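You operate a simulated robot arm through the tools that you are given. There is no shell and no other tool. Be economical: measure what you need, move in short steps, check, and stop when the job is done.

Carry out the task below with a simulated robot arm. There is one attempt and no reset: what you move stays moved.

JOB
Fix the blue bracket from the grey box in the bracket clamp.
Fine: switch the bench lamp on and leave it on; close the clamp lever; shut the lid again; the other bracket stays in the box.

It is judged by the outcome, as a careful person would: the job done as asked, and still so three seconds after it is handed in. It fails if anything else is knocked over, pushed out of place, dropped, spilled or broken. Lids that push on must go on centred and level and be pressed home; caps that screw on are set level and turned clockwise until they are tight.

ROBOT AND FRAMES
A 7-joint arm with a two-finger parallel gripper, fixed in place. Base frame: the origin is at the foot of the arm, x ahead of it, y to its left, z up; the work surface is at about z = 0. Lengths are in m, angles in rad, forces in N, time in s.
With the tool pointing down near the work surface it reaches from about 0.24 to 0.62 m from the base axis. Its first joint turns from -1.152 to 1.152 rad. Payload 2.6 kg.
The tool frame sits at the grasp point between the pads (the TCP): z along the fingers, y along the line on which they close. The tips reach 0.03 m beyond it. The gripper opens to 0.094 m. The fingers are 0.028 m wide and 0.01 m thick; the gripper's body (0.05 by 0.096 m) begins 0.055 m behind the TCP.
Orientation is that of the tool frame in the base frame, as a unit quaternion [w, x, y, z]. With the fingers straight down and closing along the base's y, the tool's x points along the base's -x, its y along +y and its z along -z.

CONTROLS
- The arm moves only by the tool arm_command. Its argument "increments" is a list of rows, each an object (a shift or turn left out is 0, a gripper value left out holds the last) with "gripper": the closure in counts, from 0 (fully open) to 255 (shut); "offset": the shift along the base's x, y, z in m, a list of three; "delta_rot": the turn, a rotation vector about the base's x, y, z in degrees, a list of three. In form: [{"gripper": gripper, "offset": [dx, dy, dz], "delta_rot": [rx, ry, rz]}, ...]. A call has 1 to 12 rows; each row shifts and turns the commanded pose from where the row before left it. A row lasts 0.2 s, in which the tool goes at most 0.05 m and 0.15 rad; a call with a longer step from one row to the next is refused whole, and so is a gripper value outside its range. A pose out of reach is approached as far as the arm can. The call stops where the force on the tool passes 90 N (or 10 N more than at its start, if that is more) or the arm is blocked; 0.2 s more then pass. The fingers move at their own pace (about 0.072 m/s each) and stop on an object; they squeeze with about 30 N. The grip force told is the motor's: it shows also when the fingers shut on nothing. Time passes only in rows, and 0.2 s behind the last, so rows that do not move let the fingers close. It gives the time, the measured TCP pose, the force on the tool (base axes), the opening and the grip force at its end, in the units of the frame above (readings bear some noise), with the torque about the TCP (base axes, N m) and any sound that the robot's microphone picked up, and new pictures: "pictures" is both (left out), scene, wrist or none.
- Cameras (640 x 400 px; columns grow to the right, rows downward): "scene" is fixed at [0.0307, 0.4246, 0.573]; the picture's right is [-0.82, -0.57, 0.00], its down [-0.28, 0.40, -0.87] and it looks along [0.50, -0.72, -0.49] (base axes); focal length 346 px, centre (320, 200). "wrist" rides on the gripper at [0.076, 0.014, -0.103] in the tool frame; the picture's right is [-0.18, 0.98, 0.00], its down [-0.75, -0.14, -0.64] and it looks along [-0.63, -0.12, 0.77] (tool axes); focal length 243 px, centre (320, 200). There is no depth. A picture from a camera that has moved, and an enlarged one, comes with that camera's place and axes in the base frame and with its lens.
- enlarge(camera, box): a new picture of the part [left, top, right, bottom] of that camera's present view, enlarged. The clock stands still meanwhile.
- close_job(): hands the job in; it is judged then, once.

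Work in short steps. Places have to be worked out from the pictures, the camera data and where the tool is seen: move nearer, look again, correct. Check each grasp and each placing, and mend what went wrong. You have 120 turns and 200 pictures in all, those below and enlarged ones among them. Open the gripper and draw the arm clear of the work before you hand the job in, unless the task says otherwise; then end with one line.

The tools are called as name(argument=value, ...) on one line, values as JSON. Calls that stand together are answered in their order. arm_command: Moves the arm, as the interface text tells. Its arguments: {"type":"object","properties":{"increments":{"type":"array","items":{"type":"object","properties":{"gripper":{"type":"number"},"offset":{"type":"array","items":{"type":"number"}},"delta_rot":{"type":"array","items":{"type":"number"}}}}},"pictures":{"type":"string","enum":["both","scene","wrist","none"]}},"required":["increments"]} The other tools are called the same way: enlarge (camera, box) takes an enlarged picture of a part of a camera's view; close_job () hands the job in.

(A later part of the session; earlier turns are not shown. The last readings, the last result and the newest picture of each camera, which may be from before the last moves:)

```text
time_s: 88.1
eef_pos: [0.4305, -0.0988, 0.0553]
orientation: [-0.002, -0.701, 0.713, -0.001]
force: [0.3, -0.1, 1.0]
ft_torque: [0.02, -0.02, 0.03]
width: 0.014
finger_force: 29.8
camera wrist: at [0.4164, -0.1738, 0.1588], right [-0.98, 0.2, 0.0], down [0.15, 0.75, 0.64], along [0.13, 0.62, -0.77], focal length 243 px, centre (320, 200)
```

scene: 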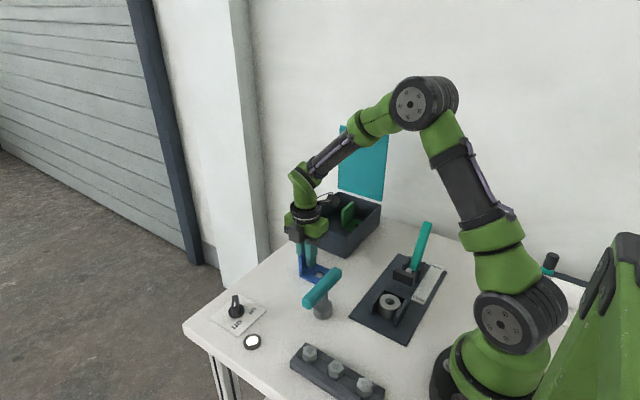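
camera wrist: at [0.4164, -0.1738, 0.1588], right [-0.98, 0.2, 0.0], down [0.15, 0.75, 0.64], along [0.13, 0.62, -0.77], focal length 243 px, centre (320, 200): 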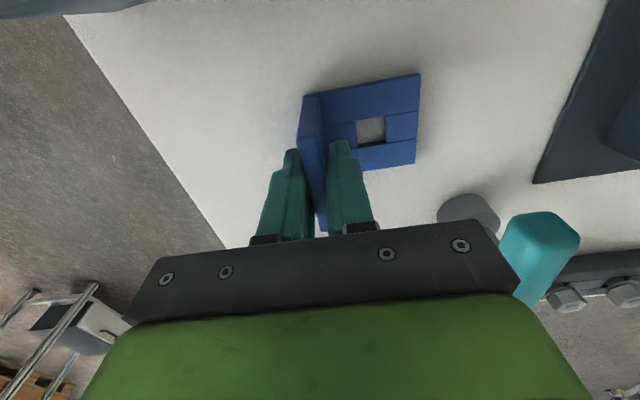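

Gripped, with TCP about 55 mm above the base bottom. I'll lift, then rotate -90° while travelling above the clamp.

arm_command(increments=[{"offset": [0, 0, 0.045]}, {"offset": [0, 0, 0.045]}, {"offset": [0, 0, 0.045]}, {"offset": [0, 0, 0.035]}, {}], pictures="none")

arm_command(increments=[{"offset": [-0.019, -0.001, 0], "delta_rot": [0, 0, -8.1]}, {"offset": [-0.019, -0.001, 0], "delta_rot": [0, 0, -8.1]}, {"offset": [-0.019, -0.002, 0], "delta_rot": [0, 0, -8.1]}, {"offset": [-0.019, -0.002, 0], "delta_rot": [0, 0, -8.1]}, {"offset": [-0.019, -0.002, 0], "delta_rot": [0, 0, -8.1]}, {"offset": [-0.019, -0.002, 0], "delta_rot": [0, 0, -8.1]}, {"offset": [-0.02, -0.002, 0], "delta_rot": [0, 0, -8.1]}, {"offset": [-0.02, -0.002, 0], "delta_rot": [0, 0, -8.1]}, {"offset": [-0.02, -0.002, 0], "delta_rot": [0, 0, -8.1]}, {"offset": [-0.02, -0.004, 0], "delta_rot": [0, 0, -8.1]}, {"offset": [-0.021, -0.004, 0], "delta_rot": [0, 0, -8.1]}, {}], pictures="both")

```text
time_s: 89.3
eef_pos: [0.4327, -0.1017, 0.2279]
orientation: [-0.002, -0.7, 0.714, -0.002]
force: [-0.1, -0.7, -1.3]
ft_torque: [0.0, 0.0, 0.01]
width: 0.0138
finger_force: 30.0
```

```text
time_s: 91.9
eef_pos: [0.2159, -0.124, 0.2281]
orientation: [-0.004, 0.001, 1.0, -0.001]
force: [0.3, -0.1, -2.0]
ft_torque: [0.0, -0.02, 0.0]
width: 0.0141
finger_force: 30.3
camera wrist: at [0.1411, -0.1098, 0.3313], right [0.19, 0.98, 0.0], down [0.76, -0.14, 0.64], along [0.63, -0.12, -0.77], focal length 243 px, centre (320, 200)
```

scene: 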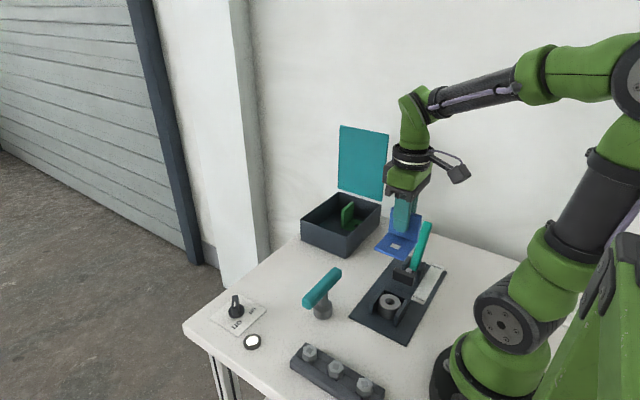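
wrist: 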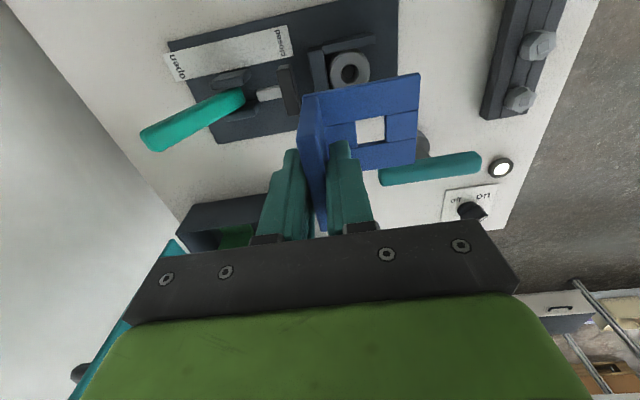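

The bracket is oriented correctly, base toward +y and upright toward the pad. I'll descend to a bit above the frame and check alignment.

arm_command(increments=[{"offset": [-0.0015, 0.001, -0.035]}, {"offset": [0, 0, -0.035]}, {"offset": [0, 0, -0.03]}, {}])

enlarge(camera="scene", box=[350, 200, 450, 330])

enlarge(camera="wrist", box=[240, 20, 480, 180])

```text
time_s: 92.9
eef_pos: [0.214, -0.1233, 0.126]
orientation: [-0.003, 0.001, 1.0, 0.0]
force: [-0.2, -0.1, -1.0]
ft_torque: [-0.02, 0.0, -0.02]
width: 0.0139
finger_force: 30.0
camera wrist: at [0.1388, -0.11, 0.2299], right [0.19, 0.98, 0.0], down [0.76, -0.14, 0.64], along [0.63, -0.12, -0.77], focal length 243 px, centre (320, 200)
```

scene: 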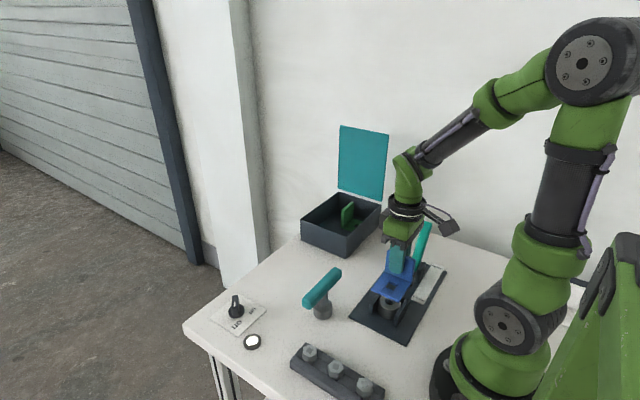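
wrist: 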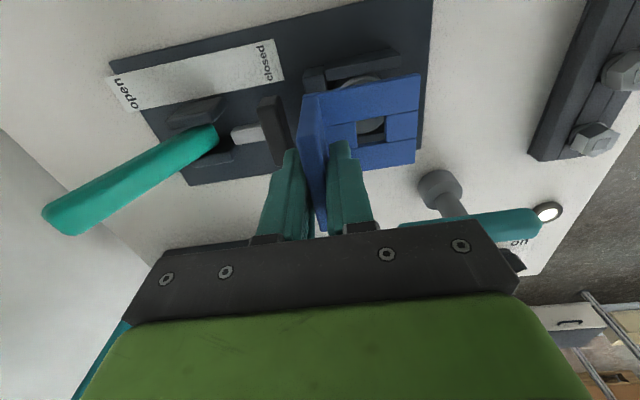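

```text
3.08 times, centred on (400, 265) of scene
camera zoom: at [0.0307, 0.4246, 0.573], right [-0.82, -0.57, 0.0], down [-0.28, 0.4, -0.87], along [0.5, -0.72, -0.49], focal length 1063 px, centre (74, 0)
```

zoom: 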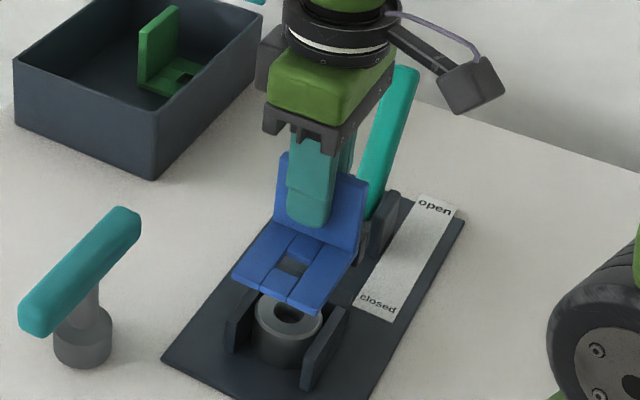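

```text
2.50 times, centred on (360, 100) of wrist
camera zoom: at [0.1388, -0.11, 0.2299], right [0.19, 0.98, 0.0], down [0.76, -0.14, 0.64], along [0.63, -0.12, -0.77], focal length 606 px, centre (220, 450)
```

zoom: 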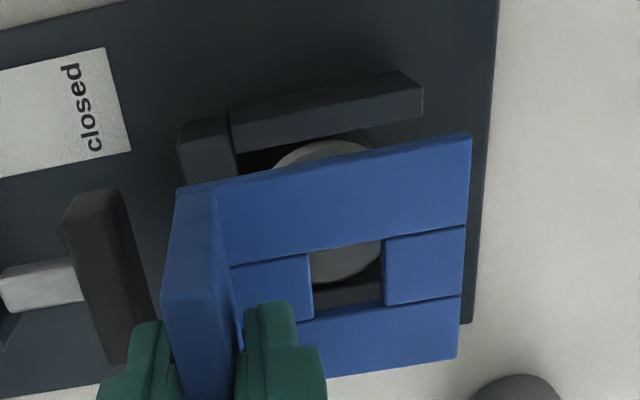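

It looks well placed over the frame. I'll lower until the base is about 8 mm above it and compare edges.

arm_command(increments=[{"offset": [-0.0005, 0, -0.015]}, {"offset": [0, 0, -0.013]}, {}], pictures="none")

enlarge(camera="scene", box=[360, 240, 430, 330])

enlarge(camera="wrist", box=[240, 20, 480, 180])

```text
time_s: 93.7
eef_pos: [0.2158, -0.124, 0.0981]
orientation: [-0.003, 0.0, 1.0, 0.0]
force: [-0.1, -0.3, -2.1]
ft_torque: [-0.01, 0.01, -0.01]
width: 0.0142
finger_force: 30.3
```

```text
4.44 times, centred on (395, 285) of scene
camera zoom: at [0.0307, 0.4246, 0.573], right [-0.82, -0.57, 0.0], down [-0.28, 0.4, -0.87], along [0.5, -0.72, -0.49], focal length 1536 px, centre (-13, -178)
```

zoom: 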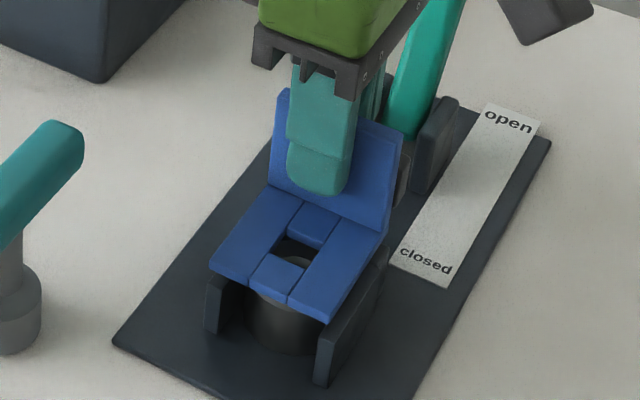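

```text
2.50 times, centred on (360, 100) of wrist
camera zoom: at [0.1396, -0.1104, 0.2018], right [0.18, 0.98, 0.0], down [0.76, -0.14, 0.64], along [0.63, -0.12, -0.77], focal length 606 px, centre (220, 450)
```

zoom: 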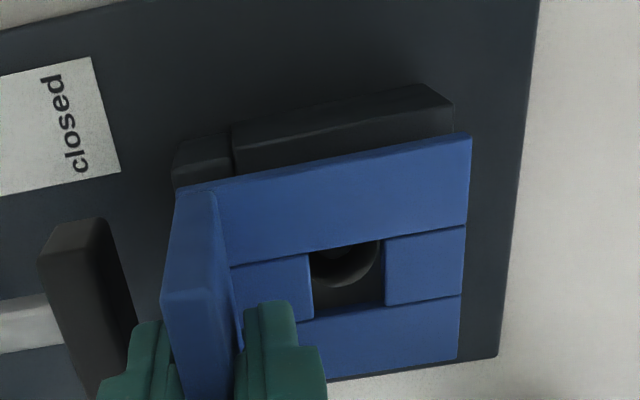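

Through the bracket's hole I can see the ring's hole nearly concentric; the bracket needs about 1 mm toward -y. I'll lower slowly onto the frame until contact.

arm_command(increments=[{"offset": [-0.001, -0.001, -0.004]}, {"offset": [0, 0, -0.002]}, {"offset": [0, 0, -0.002]}, {"offset": [0, 0, -0.001]}, {}], pictures="none")

enlarge(camera="wrist", box=[240, 20, 480, 180])

enlarge(camera="scene", box=[360, 240, 430, 330])

```text
time_s: 94.9
eef_pos: [0.2146, -0.1261, 0.0877]
orientation: [-0.002, 0.0, 1.0, -0.001]
force: [-8.9, -2.6, 19.7]
ft_torque: [0.03, 0.07, 0.04]
width: 0.014
finger_force: 30.2
```

```text
2.50 times, centred on (360, 100) of wrist
camera zoom: at [0.1391, -0.1107, 0.1924], right [0.19, 0.98, 0.0], down [0.76, -0.14, 0.64], along [0.63, -0.12, -0.77], focal length 606 px, centre (220, 450)
```

zoom: 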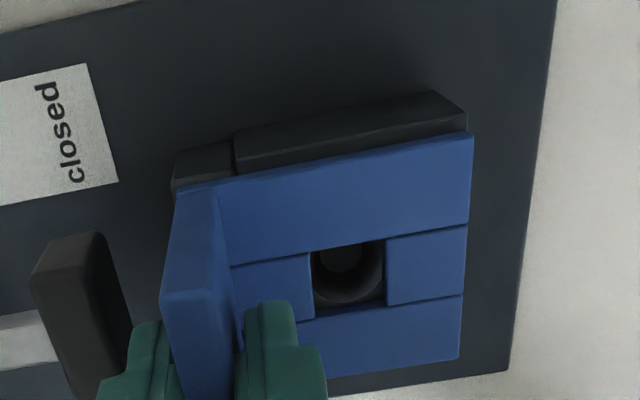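

```text
4.44 times, centred on (395, 285) of scene
camera zoom: at [0.0306, 0.4246, 0.5729], right [-0.82, -0.57, 0.0], down [-0.28, 0.4, -0.87], along [0.5, -0.72, -0.49], focal length 1536 px, centre (-13, -178)
```

zoom: 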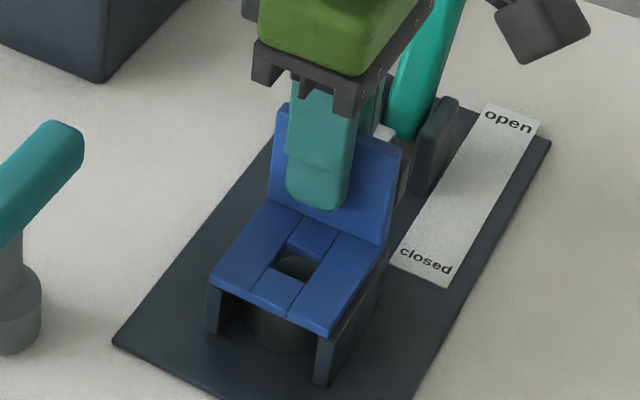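

The bracket rests on the frame with contact force 20 N, and its hole is concentric with the ring and pin. I'll release slightly and check it stays.

arm_command(increments=[{"offset": [0.001, 0.001, 0.001]}, {"gripper": 205}, {}, {"gripper": 198}, {}, {}], pictures="none")

enlarge(camera="wrist", box=[240, 20, 480, 180])

```text
time_s: 96.3
eef_pos: [0.215, -0.1235, 0.0894]
orientation: [-0.003, 0.0, 1.0, 0.0]
force: [0.7, -0.5, 0.3]
ft_torque: [0.03, -0.01, 0.03]
width: 0.021
finger_force: 0.2
```

```text
2.50 times, centred on (360, 100) of wrist
camera zoom: at [0.1396, -0.1089, 0.1934], right [0.18, 0.98, 0.0], down [0.76, -0.14, 0.64], along [0.63, -0.12, -0.77], focal length 606 px, centre (220, 450)
```

zoom: 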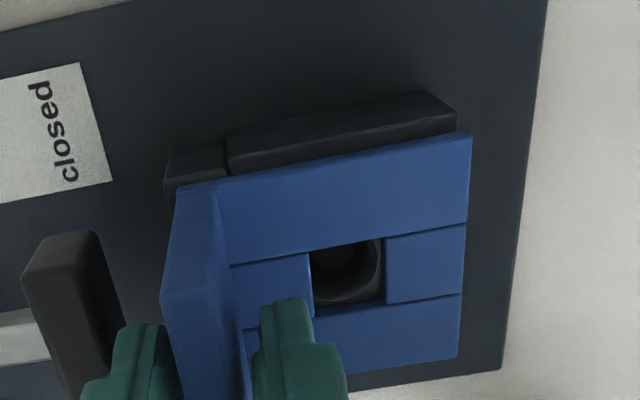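

The bracket stands free on the frame. I'll raise the gripper straight up.

arm_command(increments=[{"offset": [0, 0, 0.01]}, {"offset": [0, 0, 0.02]}, {"offset": [0, 0, 0.04]}, {"offset": [0, 0.0, 0.04]}, {"gripper": 255}], pictures="both")

enlarge(camera="scene", box=[350, 210, 450, 330])

```text
time_s: 97.5
eef_pos: [0.2137, -0.122, 0.202]
orientation: [-0.003, 0.001, 1.0, 0.0]
force: [0.2, -0.4, 0.2]
ft_torque: [-0.01, -0.05, -0.01]
width: 0.0002
finger_force: 30.0
camera wrist: at [0.1383, -0.1085, 0.3054], right [0.18, 0.98, 0.0], down [0.76, -0.14, 0.64], along [0.63, -0.12, -0.77], focal length 243 px, centre (320, 200)
```

scene: 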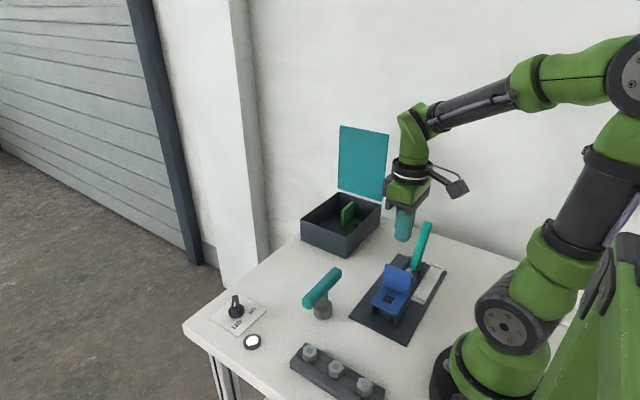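
wrist: 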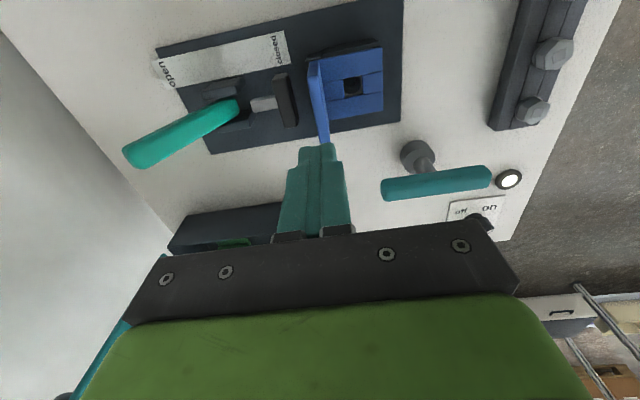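

```text
3.33 times, centred on (400, 270) of scene
camera zoom: at [0.0306, 0.4246, 0.573], right [-0.82, -0.57, 0.0], down [-0.28, 0.4, -0.87], along [0.5, -0.72, -0.49], focal length 1152 px, centre (53, -33)
```

zoom: 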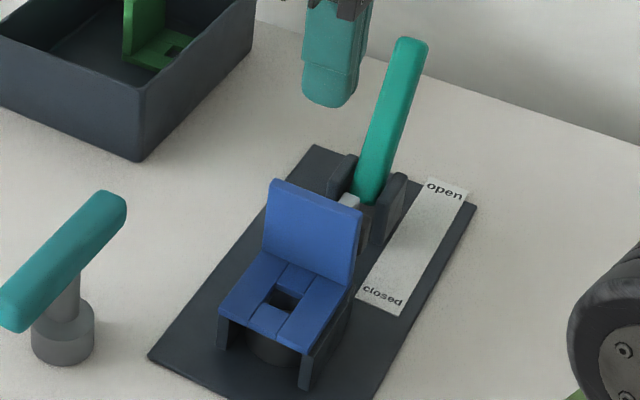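

The bracket sits level with its upright facing the pad. Now I'll go behind the lever with closed fingers to close it.

arm_command(increments=[{"offset": [-0.001, -0.045, 0.01]}, {"offset": [-0.001, -0.045, 0]}, {"offset": [0, -0.045, 0]}, {"offset": [0, -0.05, 0]}, {"offset": [0, 0, -0.04]}, {"offset": [0, 0, -0.04]}, {"offset": [0, 0, -0.01]}, {}], pictures="none")

arm_command(increments=[{"offset": [0, 0.015, 0]}, {"offset": [0, 0.008, 0]}, {"offset": [0, 0.008, 0]}, {"offset": [0, 0.008, 0]}, {"offset": [0, 0.008, 0]}, {"offset": [0, 0.008, 0]}, {"offset": [0, 0.006, 0]}, {"offset": [0, 0.006, 0]}, {}], pictures="scene")

enlarge(camera="scene", box=[350, 210, 450, 330])

```text
time_s: 99.3
eef_pos: [0.2093, -0.3074, 0.1173]
orientation: [-0.003, 0.0, 1.0, 0.0]
force: [-0.3, 0.2, 0.2]
ft_torque: [0.03, 0.02, -0.03]
width: 0.0001
finger_force: 30.3
```

```text
time_s: 101.3
eef_pos: [0.2123, -0.2417, 0.1202]
orientation: [-0.003, 0.0, 1.0, 0.0]
force: [-0.1, 0.5, 0.0]
ft_torque: [-0.02, -0.01, 0.01]
width: 0.0
finger_force: 29.8
```

scene: 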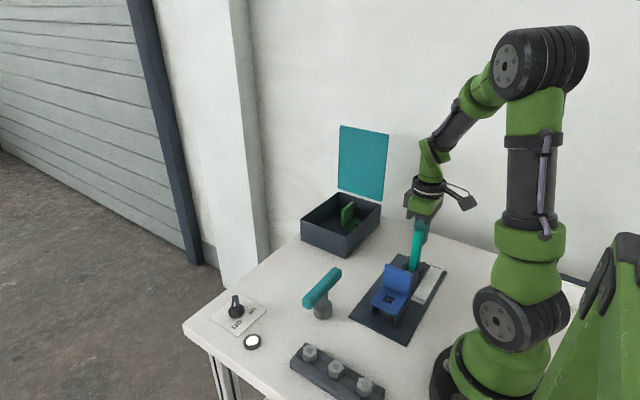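

```text
3.33 times, centred on (400, 270) of scene
camera zoom: at [0.0307, 0.4246, 0.573], right [-0.82, -0.57, 0.0], down [-0.28, 0.4, -0.87], along [0.5, -0.72, -0.49], focal length 1152 px, centre (53, -33)
```

zoom: 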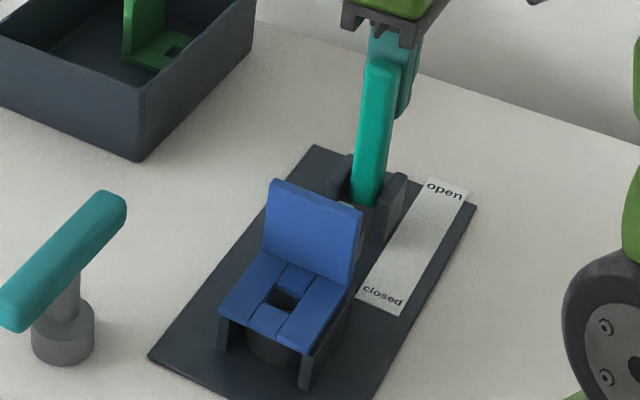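

The lever is approaching vertical and the bracket hasn't been disturbed. I'll continue slowly.

arm_command(increments=[{"offset": [0, 0.005, 0]}, {"offset": [0, 0.005, 0]}, {"offset": [0, 0.005, 0]}, {"offset": [0, 0.004, 0]}, {"offset": [0, 0.004, 0]}, {"offset": [0, 0.003, 0]}, {"offset": [0, 0.003, 0]}, {}], pictures="none")

enlarge(camera="scene", box=[350, 210, 450, 330])

```text
time_s: 103.1
eef_pos: [0.2129, -0.2119, 0.1199]
orientation: [-0.002, 0.0, 1.0, 0.0]
force: [-0.2, -0.9, -0.6]
ft_torque: [-0.02, -0.02, -0.02]
width: 0.0
finger_force: 30.2
```

```text
3.33 times, centred on (400, 270) of scene
camera zoom: at [0.0307, 0.4246, 0.573], right [-0.82, -0.57, 0.0], down [-0.28, 0.4, -0.87], along [0.5, -0.72, -0.49], focal length 1152 px, centre (53, -33)
```

zoom: 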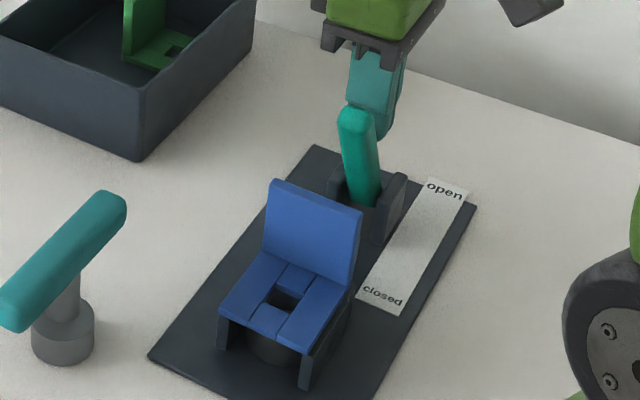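

The lever leans forward now, and the bracket is unmoved. I'll keep pushing to the end.

arm_command(increments=[{"offset": [0, 0.004, -0.001]}, {"offset": [0, 0.003, -0.001]}, {"offset": [0, 0.003, -0.001]}, {"offset": [0, 0.003, 0]}, {"offset": [0, 0.003, 0]}, {"offset": [0, 0.003, 0]}, {"offset": [0, 0.003, 0]}, {}], pictures="wrist")

enlarge(camera="scene", box=[350, 210, 450, 330])

```text
time_s: 104.9
eef_pos: [0.2127, -0.2068, 0.1211]
orientation: [0.003, -0.002, 1.0, -0.02]
force: [-8.5, -79.2, -5.8]
ft_torque: [-2.44, 0.22, 0.23]
width: 0.0004
finger_force: 30.0
camera wrist: at [0.136, -0.1878, 0.2237], right [0.18, 0.98, -0.04], down [0.75, -0.11, 0.65], along [0.64, -0.14, -0.76], focal length 243 px, centre (320, 200)
```

wrist: 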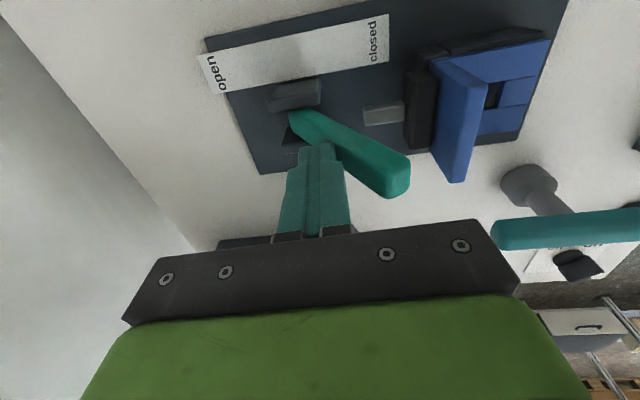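

```text
3.33 times, centred on (400, 270) of scene
camera zoom: at [0.0307, 0.4245, 0.573], right [-0.82, -0.57, 0.0], down [-0.28, 0.4, -0.87], along [0.5, -0.72, -0.49], focal length 1152 px, centre (53, -33)
```

zoom: 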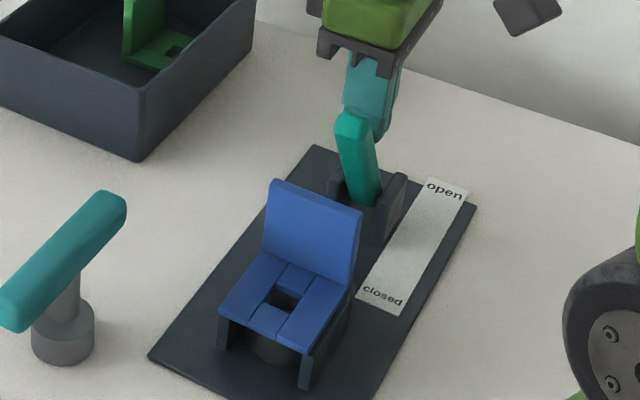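

The lever is at its closed stop, same as the empty test. I'll check whether the pad is actually pressing on the upright.

enlarge(camera="wrist", box=[340, 10, 560, 200])

```text
2.11 times, centred on (450, 105) of wrist
camera zoom: at [0.136, -0.1878, 0.2237], right [0.18, 0.98, -0.04], down [0.75, -0.11, 0.65], along [0.64, -0.14, -0.76], focal length 511 px, centre (46, 400)
```

zoom: 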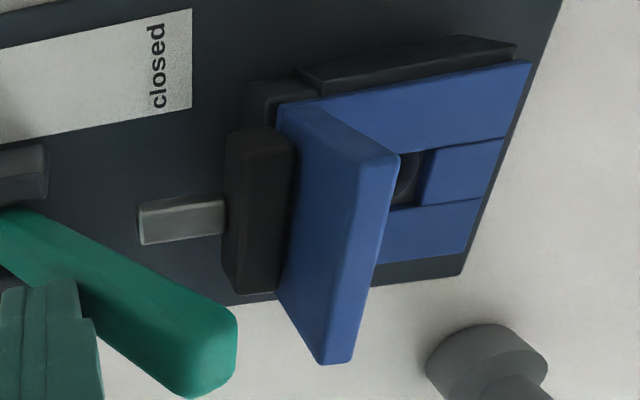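

I'll retreat upward and view the pad/upright interface from straight above.

arm_command(increments=[{"offset": [0, -0.012, 0]}, {"offset": [0, -0.01, 0.04]}, {"offset": [0.01, 0, 0.045]}, {"offset": [0.025, 0.025, 0.03]}, {"offset": [0.03, 0.035, 0]}, {"offset": [0.005, 0.02, 0]}, {}], pictures="none")

enlarge(camera="wrist", box=[220, 0, 420, 120])

enlarge(camera="scene", box=[350, 210, 450, 330])

```text
time_s: 106.5
eef_pos: [0.2799, -0.1317, 0.2292]
orientation: [-0.003, 0.0, 1.0, 0.0]
force: [-0.3, 0.1, -0.5]
ft_torque: [-0.03, -0.03, 0.04]
width: 0.0001
finger_force: 30.3
```

```text
3.20 times, centred on (320, 60) of wrist
camera zoom: at [0.2054, -0.1169, 0.3332], right [0.19, 0.98, 0.0], down [0.76, -0.14, 0.64], along [0.63, -0.12, -0.77], focal length 776 px, centre (320, 648)
```

zoom: 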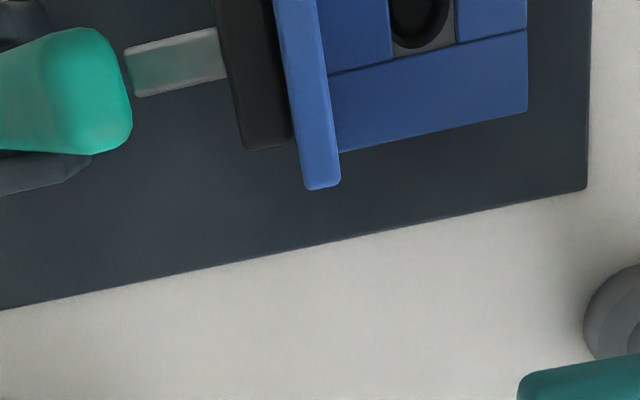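

```text
3.33 times, centred on (400, 270) of scene
camera zoom: at [0.0307, 0.4246, 0.573], right [-0.82, -0.57, 0.0], down [-0.28, 0.4, -0.87], along [0.5, -0.72, -0.49], focal length 1152 px, centre (53, -33)
```

zoom: 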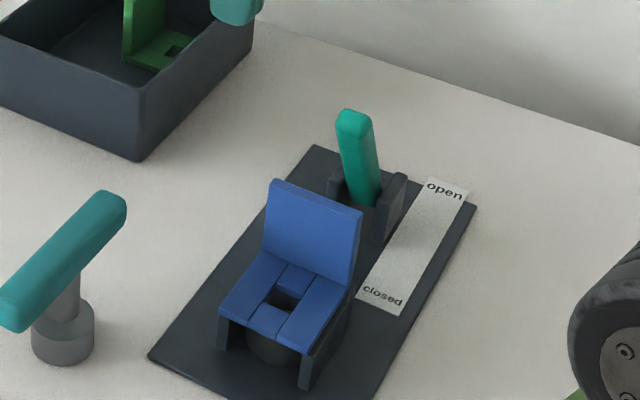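

The pad appears to be touching the upright. I'll shift the camera slightly to check the bracket's x centring on the frame.

arm_command(increments=[{"offset": [-0.035, 0.02, 0.0]}, {}], pictures="none")

enlarge(camera="wrist", box=[220, 0, 420, 120])

```text
time_s: 107.1
eef_pos: [0.2469, -0.1125, 0.2284]
orientation: [-0.002, 0.0, 1.0, -0.001]
force: [-0.3, 0.5, 0.2]
ft_torque: [-0.01, 0.0, 0.03]
width: 0.0
finger_force: 29.8
```

```text
3.20 times, centred on (320, 60) of wrist
camera zoom: at [0.1713, -0.0983, 0.3331], right [0.18, 0.98, 0.0], down [0.76, -0.14, 0.64], along [0.63, -0.12, -0.77], focal length 776 px, centre (320, 648)
```

zoom: 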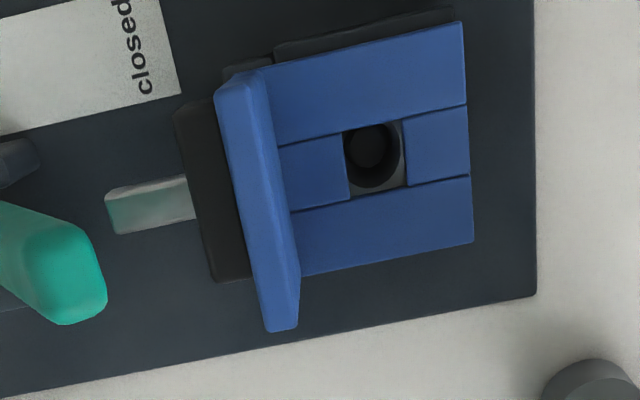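

The pad touches the upright, but the bracket sits about 3 mm toward -x on the frame. I'll centre it by squeezing the upright's side edges along x, with the tool exactly at the frame's centre x=0.2115. First I rotate to yaw -90°.

arm_command(increments=[{"gripper": 40, "offset": [0, 0, 0], "delta_rot": [0, 0, -8.2]}, {"offset": [-0.003, -0.001, 0], "delta_rot": [0, 0, -8.2]}, {"offset": [-0.003, -0.001, 0], "delta_rot": [0, 0, -8.2]}, {"offset": [-0.004, -0.001, 0], "delta_rot": [0, 0, -8.2]}, {"offset": [-0.004, -0.001, 0], "delta_rot": [0, 0, -8.2]}, {"offset": [-0.004, -0.001, 0], "delta_rot": [0, 0, -8.2]}, {"offset": [-0.004, -0.001, 0], "delta_rot": [0, 0, -8.2]}, {"offset": [-0.004, -0.001, 0], "delta_rot": [0, 0, -8.2]}, {"offset": [-0.004, -0.001, 0], "delta_rot": [0, 0, -8.2]}, {"offset": [-0.003, -0.001, 0], "delta_rot": [0, 0, -8.2]}, {"offset": [-0.0025, -0.001, 0], "delta_rot": [0, 0, -8.0]}, {}], pictures="wrist")

```text
time_s: 109.7
eef_pos: [0.2115, -0.1224, 0.2321]
orientation: [-0.002, 0.708, 0.706, 0.001]
force: [-0.6, 0.2, -0.1]
ft_torque: [-0.03, 0.0, 0.01]
width: 0.0793
finger_force: 0.0
camera wrist: at [0.2259, -0.0469, 0.3359], right [0.98, -0.19, 0.0], down [-0.14, -0.76, 0.64], along [-0.12, -0.63, -0.77], focal length 243 px, centre (320, 200)
```

wrist: 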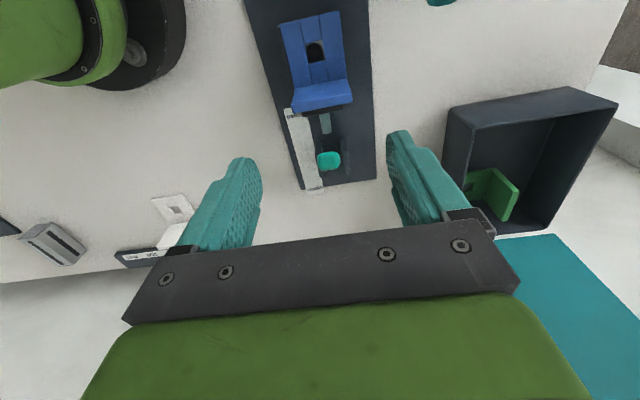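

Descending with open fingers either side of the upright, staying clear of the lever, then squeezing.

arm_command(increments=[{"offset": [0, 0.004, -0.035]}, {"offset": [0, 0, -0.035]}, {"offset": [0, 0, -0.035]}, {"offset": [0, 0, -0.031]}, {}], pictures="none")

enlarge(camera="scene", box=[350, 210, 450, 330])

```text
time_s: 110.9
eef_pos: [0.2127, -0.1179, 0.0942]
orientation: [-0.002, 0.709, 0.706, 0.002]
force: [-0.6, -0.8, 0.1]
ft_torque: [0.01, 0.01, -0.02]
width: 0.0796
finger_force: 0.2
```

```text
3.33 times, centred on (400, 270) of scene
camera zoom: at [0.0307, 0.4246, 0.573], right [-0.82, -0.57, 0.0], down [-0.28, 0.4, -0.87], along [0.5, -0.72, -0.49], focal length 1152 px, centre (53, -33)
```

zoom: 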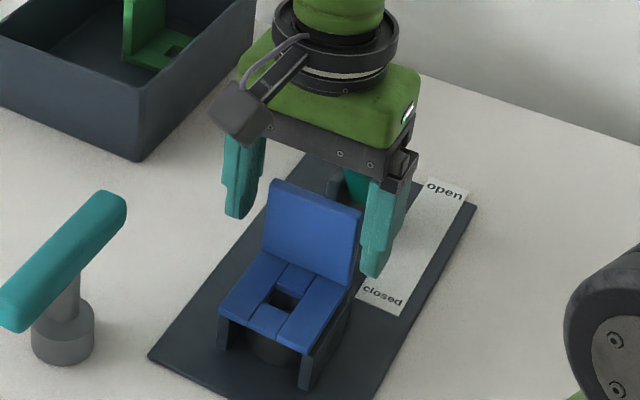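

The fingers straddle the upright. Squeezing now.

arm_command(increments=[{"gripper": 100}, {"gripper": 130}, {"gripper": 255}, {}, {}], pictures="none")

enlarge(camera="scene", box=[350, 210, 450, 330])

```text
time_s: 112.1
eef_pos: [0.2141, -0.1184, 0.0935]
orientation: [-0.002, 0.707, 0.707, 0.001]
force: [-1.0, -0.7, -0.7]
ft_torque: [-0.03, 0.1, 0.04]
width: 0.0594
finger_force: 29.8
```

```text
3.33 times, centred on (400, 270) of scene
camera zoom: at [0.0307, 0.4246, 0.573], right [-0.82, -0.57, 0.0], down [-0.28, 0.4, -0.87], along [0.5, -0.72, -0.49], focal length 1152 px, centre (53, -33)
```

zoom: 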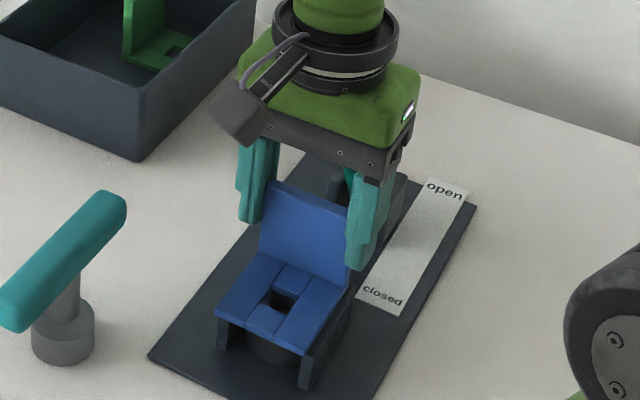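

The bracket is now centred, width reading 59 mm. While holding it I'll press it gently toward the pad to ensure contact, then release and rise.

arm_command(increments=[{"offset": [-0.001, -0.002, 0]}, {}], pictures="none")

arm_command(increments=[{"gripper": 60}, {}, {}, {"offset": [0, 0, 0.04]}, {"offset": [0, 0.0, 0.045]}, {"offset": [0, -0.03, 0.035]}, {}], pictures="none")

enlarge(camera="wrist", box=[250, 0, 400, 130])

```text
time_s: 112.7
eef_pos: [0.2116, -0.1198, 0.095]
orientation: [-0.002, 0.707, 0.707, 0.002]
force: [1.0, 1.0, -0.7]
ft_torque: [0.08, -0.08, -0.02]
width: 0.0598
finger_force: 30.0
```

```text
time_s: 114.3
eef_pos: [0.2132, -0.1513, 0.2148]
orientation: [-0.002, 0.707, 0.707, 0.002]
force: [-0.4, 0.0, 0.3]
ft_torque: [-0.02, 0.0, 0.0]
width: 0.0717
finger_force: 0.0
```

```text
3.08 times, centred on (325, 65) of wrist
camera zoom: at [0.2279, -0.0758, 0.3194], right [0.98, -0.18, 0.0], down [-0.14, -0.76, 0.64], along [-0.12, -0.63, -0.77], focal length 746 px, centre (305, 615)
```

zoom: 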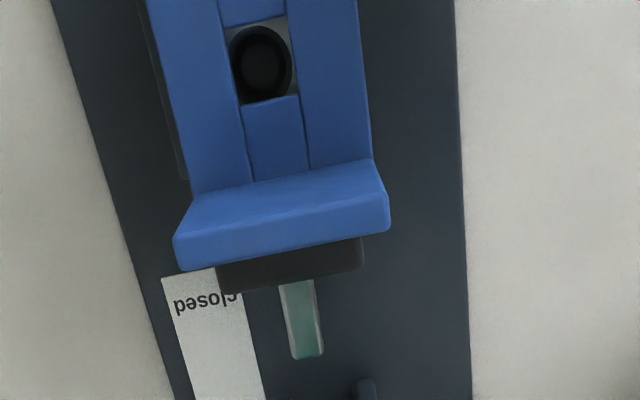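

The hole is concentric with the ring. I felt almost no reaction, so I'll push the upright's inner face gently toward the pad with closed fingers to make sure it is flush against it.

arm_command(increments=[{"gripper": 255, "offset": [-0.001, 0.03, 0]}, {"offset": [0, 0.035, 0]}, {"offset": [0, 0, -0.04]}, {"offset": [0, 0, -0.04]}, {"offset": [0, 0, -0.038]}, {}], pictures="none")

arm_command(increments=[{"offset": [0, -0.006, 0]}, {"offset": [0, -0.004, 0]}, {"offset": [0, -0.002, 0]}, {"offset": [0, -0.002, 0]}, {"offset": [0, -0.002, 0]}, {}], pictures="none")

enlarge(camera="scene", box=[350, 210, 450, 330])

```text
time_s: 115.7
eef_pos: [0.2106, -0.087, 0.0978]
orientation: [-0.002, 0.708, 0.706, 0.001]
force: [-0.7, -0.8, 0.3]
ft_torque: [-0.01, -0.01, 0.0]
width: 0.0
finger_force: 29.9
```

```text
time_s: 117.1
eef_pos: [0.2089, -0.1021, 0.0976]
orientation: [-0.002, 0.707, 0.707, 0.002]
force: [0.1, 0.8, -0.5]
ft_torque: [0.0, -0.01, 0.01]
width: 0.0
finger_force: 30.2
```

```text
3.33 times, centred on (400, 270) of scene
camera zoom: at [0.0307, 0.4246, 0.573], right [-0.82, -0.57, 0.0], down [-0.28, 0.4, -0.87], along [0.5, -0.72, -0.49], focal length 1152 px, centre (53, -33)
```

zoom: 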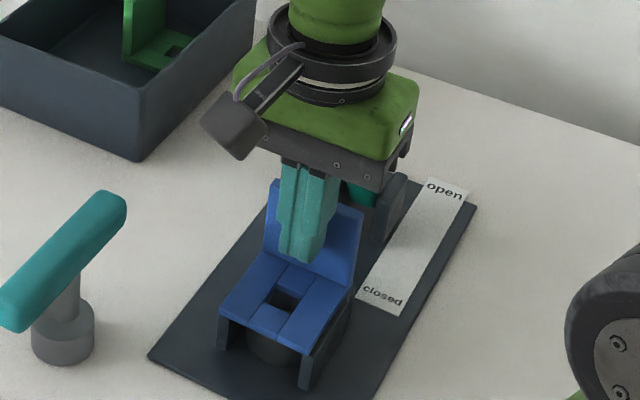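

No contact force yet; continuing in small steps.

arm_command(increments=[{"offset": [0, -0.002, 0]}, {"offset": [0, -0.002, 0]}, {"offset": [0, -0.001, 0]}, {"offset": [0, -0.001, 0]}, {}], pictures="none")

```text
time_s: 118.3
eef_pos: [0.2098, -0.1074, 0.0982]
orientation: [-0.003, 0.707, 0.707, 0.001]
force: [0.9, 15.7, 5.7]
ft_torque: [0.35, -0.04, 0.04]
width: 0.0
finger_force: 30.1
```

Firm contact at 16 N: the upright is now backed solidly by the pad. I'll back off, rise and take one verification picture.

arm_command(increments=[{"offset": [0, 0.008, 0]}, {"offset": [0, 0.005, 0.04]}, {"offset": [0, 0, 0.045]}, {"offset": [0, -0.03, 0.035]}, {"offset": [0, -0.03, 0.0]}, {}], pictures="none")

enlarge(camera="wrist", box=[250, 0, 400, 130])

```text
time_s: 119.7
eef_pos: [0.2078, -0.1545, 0.217]
orientation: [-0.002, 0.707, 0.707, 0.002]
force: [-0.5, 0.1, 0.6]
ft_torque: [-0.03, 0.02, 0.0]
width: 0.0
finger_force: 30.6
```

```text
3.08 times, centred on (325, 65) of wrist
camera zoom: at [0.2233, -0.0789, 0.3221], right [0.98, -0.18, 0.0], down [-0.14, -0.76, 0.64], along [-0.12, -0.63, -0.77], focal length 746 px, centre (305, 615)
```

zoom: 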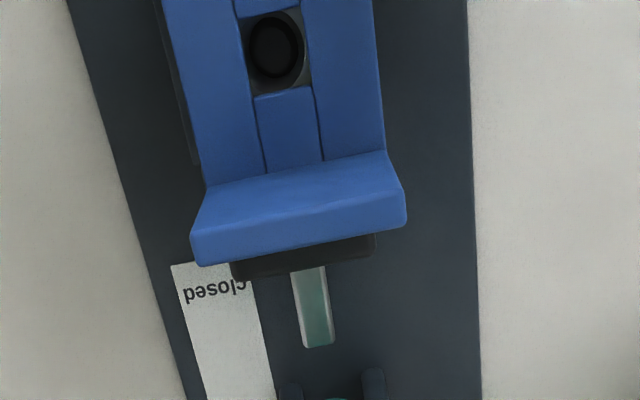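

The bracket is seated with its hole concentric and the pad behind it, and the lever is closed. Now the lid: rotate back to yaw 0 and retrace the path to the lid handle.

arm_command(increments=[{"offset": [0.013, -0.0085, 0.0095], "delta_rot": [0, 0, 8.2]}, {"offset": [0.013, -0.0085, 0.0095], "delta_rot": [0, 0, 8.2]}, {"offset": [0.013, -0.0085, 0.0095], "delta_rot": [0, 0, 8.2]}, {"offset": [0.013, -0.0085, 0.0095], "delta_rot": [0, 0, 8.2]}, {"offset": [0.013, -0.0085, 0.0095], "delta_rot": [0, 0, 8.2]}, {"offset": [0.013, -0.0085, 0.0095], "delta_rot": [0, 0, 8.2]}, {"offset": [0.013, -0.0085, 0.0095], "delta_rot": [0, 0, 8.2]}, {"offset": [0.013, -0.0085, 0.0095], "delta_rot": [0, 0, 8.2]}, {"offset": [0.013, -0.0085, 0.0095], "delta_rot": [0, 0, 8.2]}, {"offset": [0.013, -0.0085, 0.0095], "delta_rot": [0, 0, 8.2]}, {"gripper": 140, "offset": [0.013, -0.0085, 0.0095], "delta_rot": [0, 0, 8]}, {}], pictures="none")

arm_command(increments=[{"offset": [0, -0.04, 0.015], "delta_rot": [-6.2, 0, 0]}, {"offset": [0, -0.04, 0.015], "delta_rot": [-6.2, 0, 0]}, {"offset": [0, -0.04, 0.015], "delta_rot": [-6, 0, 0]}, {"offset": [0, -0.038, 0.015]}, {}], pictures="both")

```text
time_s: 122.3
eef_pos: [0.3523, -0.2492, 0.3225]
orientation: [-0.002, 0.0, 1.0, 0.001]
force: [-0.3, -0.2, -0.2]
ft_torque: [0.01, -0.02, 0.0]
width: 0.0423
finger_force: 0.1
```

```text
time_s: 123.5
eef_pos: [0.3535, -0.4057, 0.3806]
orientation: [-0.003, 0.0, 0.987, -0.159]
force: [0.4, -0.4, 0.0]
ft_torque: [-0.03, 0.03, -0.01]
width: 0.0424
finger_force: 0.1
camera wrist: at [0.2777, -0.3602, 0.4755], right [0.18, 0.93, -0.31], down [0.76, 0.07, 0.65], along [0.63, -0.36, -0.69], focal length 243 px, centre (320, 200)
```

scene: 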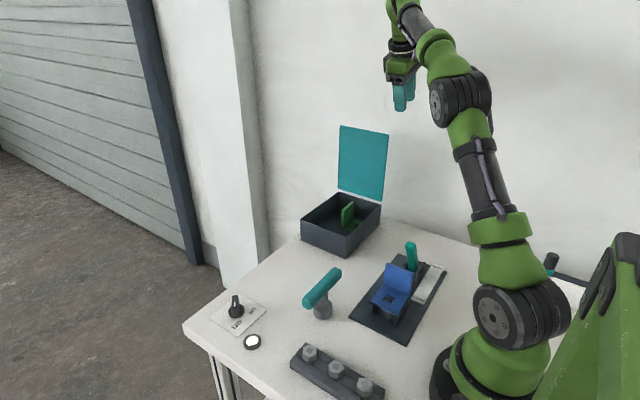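
wrist: 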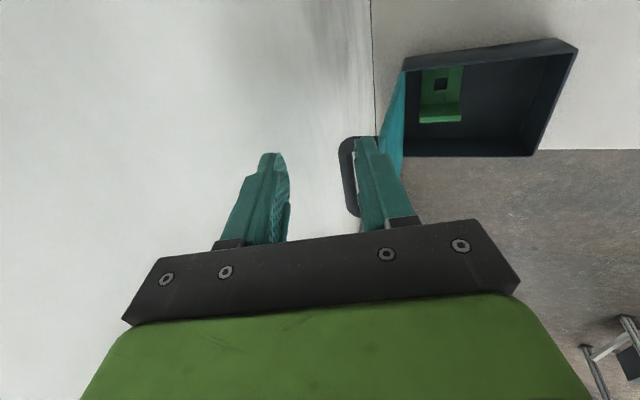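

The view matches my exit pose. I'll retrace back down so the fingers straddle the bar.

arm_command(increments=[{"offset": [0.026, -0.004, -0.025]}, {"offset": [0.026, -0.004, -0.025]}, {"offset": [0.0254, -0.004, -0.026]}, {"offset": [0, -0.012, -0.012]}, {"offset": [0, -0.008, -0.014]}, {"offset": [0, -0.003, -0.015]}, {}], pictures="wrist")

```text
time_s: 125.3
eef_pos: [0.431, -0.4424, 0.2936]
orientation: [0.012, 0.0, 0.982, -0.188]
force: [-0.8, -0.7, 24.5]
ft_torque: [0.77, 0.35, 0.06]
width: 0.037
finger_force: 0.0
out of reach, approached as far as the arm can: row 3
stopped in row 7: the force on the tool passed its limit at 90 N (the readings are from after the stop); the commanded pose is now the measured one
camera wrist: at [0.3517, -0.3907, 0.3824], right [0.19, 0.91, -0.36], down [0.74, 0.11, 0.67], along [0.65, -0.39, -0.65], focal length 243 px, centre (320, 200)
```

wrist: 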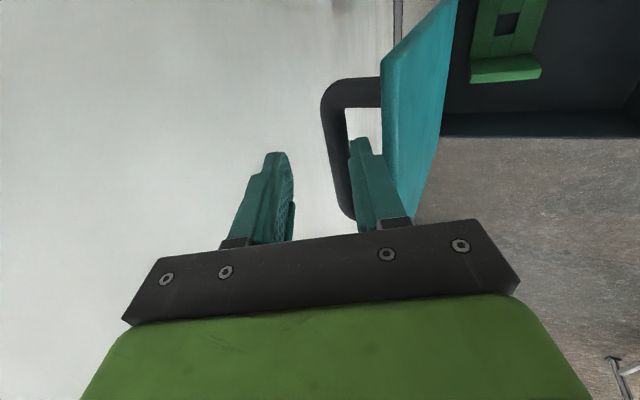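

The +y fingertip landed on top of the bar because I came in too far toward -y. I'll lift, shift +y by 11 mm, and descend again.

arm_command(increments=[{"offset": [0, 0, 0.01], "delta_rot": [2, 0, 0]}, {"offset": [0, 0.012, 0]}, {"offset": [0, -0.002, -0.01]}, {"offset": [0, -0.003, -0.01]}, {"offset": [0, -0.003, -0.01]}, {"offset": [0, -0.002, -0.008]}, {}], pictures="wrist")

```text
time_s: 126.5
eef_pos: [0.4388, -0.4356, 0.2944]
orientation: [0.019, 0.004, 0.981, -0.193]
force: [-2.2, -0.2, 23.3]
ft_torque: [0.74, 0.34, 0.07]
width: 0.038
finger_force: 0.1
out of reach, approached as far as the arm can: row 1, 2, 3, 4
stopped in row 6: the force on the tool passed its limit at 93 N (the readings are from after the stop); the commanded pose is now the measured one
camera wrist: at [0.3596, -0.3835, 0.382], right [0.2, 0.91, -0.36], down [0.73, 0.11, 0.68], along [0.66, -0.4, -0.64], focal length 243 px, centre (320, 200)
```

wrist: 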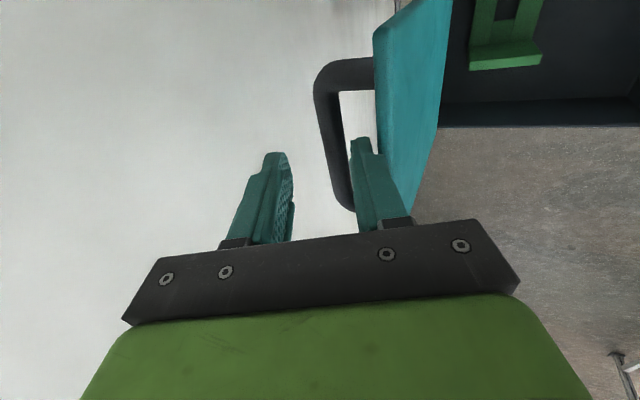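

Both times the tip landed on the lid's top edge at z≈0.266. Simpler: close the gripper and use both fingertips just behind the lid's top edge to push it toward closed.

arm_command(increments=[{"offset": [-0.012, 0, 0.01], "delta_rot": [2, 0, 0]}, {"gripper": 255, "offset": [0, 0, 0.005]}, {}, {"offset": [0, -0.002, -0.01]}, {"offset": [0, -0.002, -0.008]}, {"offset": [0, -0.002, -0.005]}, {}], pictures="wrist")

```text
time_s: 128.1
eef_pos: [0.4273, -0.4422, 0.2823]
orientation: [0.016, 0.003, 0.985, -0.171]
force: [-2.3, 1.1, 0.8]
ft_torque: [0.02, 0.05, 0.0]
width: 0.0
finger_force: 30.3
camera wrist: at [0.3481, -0.3931, 0.3718], right [0.2, 0.92, -0.33], down [0.73, 0.08, 0.68], along [0.65, -0.37, -0.66], focal length 243 px, centre (320, 200)
```

wrist: 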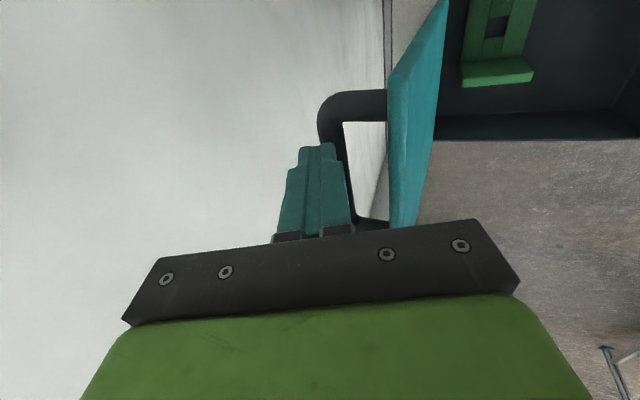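

The tips are behind the lid, at about bar height. I'll push gently toward +y.

arm_command(increments=[{"offset": [0, 0.008, 0]}, {"offset": [0, 0.008, 0]}, {"offset": [0, 0.008, 0]}, {"offset": [0, 0.008, 0]}, {"offset": [0, 0.008, 0]}, {"offset": [0, 0.008, 0]}, {}], pictures="both")

```text
time_s: 129.7
eef_pos: [0.427, -0.3923, 0.2824]
orientation: [0.016, 0.003, 0.985, -0.17]
force: [-0.1, -1.9, 0.7]
ft_torque: [0.02, 0.01, 0.05]
width: 0.0002
finger_force: 29.8
camera wrist: at [0.3485, -0.3442, 0.372], right [0.2, 0.93, -0.32], down [0.73, 0.08, 0.68], along [0.65, -0.37, -0.66], focal length 243 px, centre (320, 200)
```

scene: 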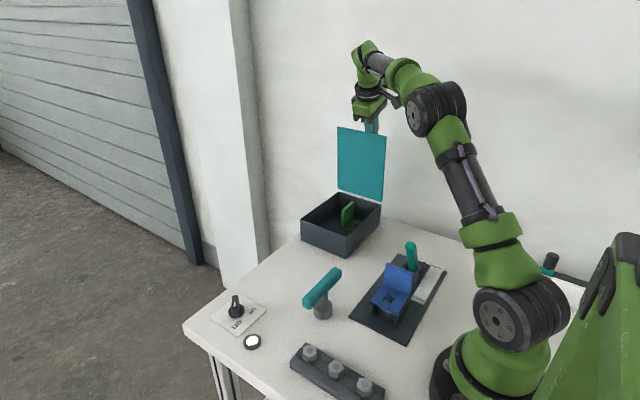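
wrist: 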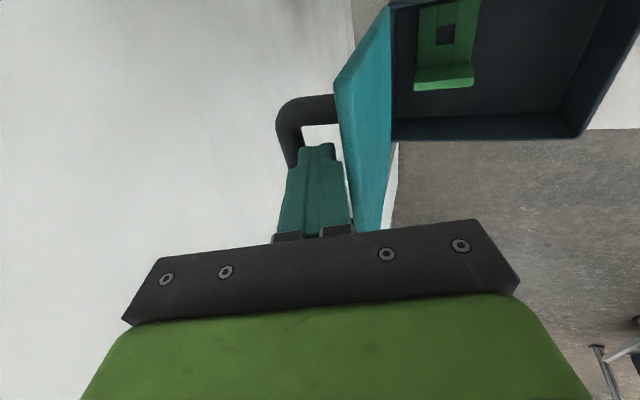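

The lid is starting to move and I'm behind its edge. I'll continue along the arc, lowering and straightening the tool.

arm_command(increments=[{"offset": [0, 0.012, -0.002], "delta_rot": [3, 0, 0]}, {"offset": [0, 0.012, -0.004], "delta_rot": [3, 0, 0]}, {"offset": [0, 0.012, -0.005], "delta_rot": [3, 0, 0]}, {"offset": [0, 0.012, -0.006], "delta_rot": [3, 0, 0]}, {"offset": [0, 0.012, -0.007], "delta_rot": [3, 0, 0]}, {}], pictures="both")

```text
time_s: 131.1
eef_pos: [0.4267, -0.3337, 0.257]
orientation: [0.015, 0.005, 0.999, -0.04]
force: [0.6, 0.1, 0.4]
ft_torque: [-0.05, -0.06, 0.01]
width: 0.0002
finger_force: 29.9
camera wrist: at [0.349, -0.3109, 0.357], right [0.2, 0.98, -0.07], down [0.73, -0.1, 0.68], along [0.65, -0.19, -0.73], focal length 243 px, centre (320, 200)
```

scene: 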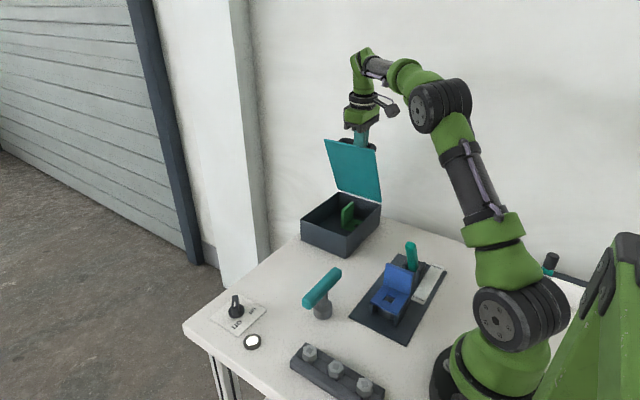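
wrist: 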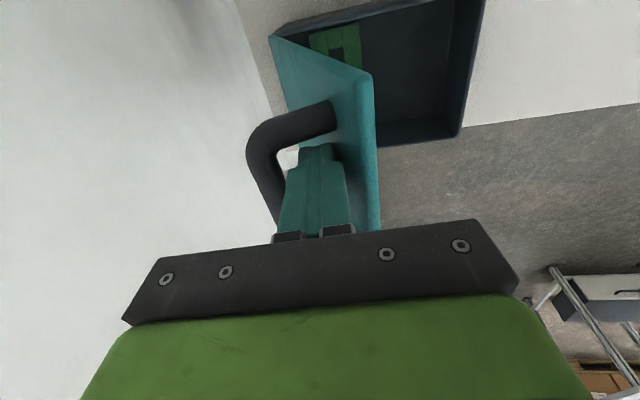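

The lid is at about 60° and holds by friction. I'll keep guiding it down to about 40°.

arm_command(increments=[{"offset": [0, 0.011, -0.007], "delta_rot": [2, 0, 0]}, {"offset": [0, 0.011, -0.008], "delta_rot": [1.5, 0, 0]}, {"offset": [0, 0.01, -0.009]}, {"offset": [0, 0.01, -0.009]}, {"offset": [0, 0.009, -0.009]}, {}], pictures="scene")

```text
time_s: 132.5
eef_pos: [0.4258, -0.2876, 0.2294]
orientation: [0.023, 0.006, 0.999, -0.026]
force: [-35.2, 6.3, 69.9]
ft_torque: [-5.91, 1.14, 1.35]
width: 0.0
finger_force: 32.0
```

scene: 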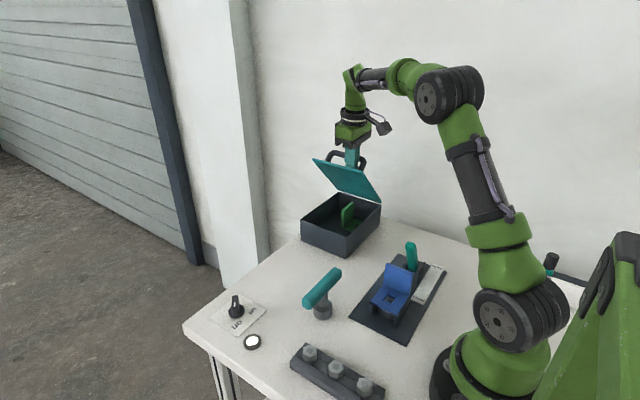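

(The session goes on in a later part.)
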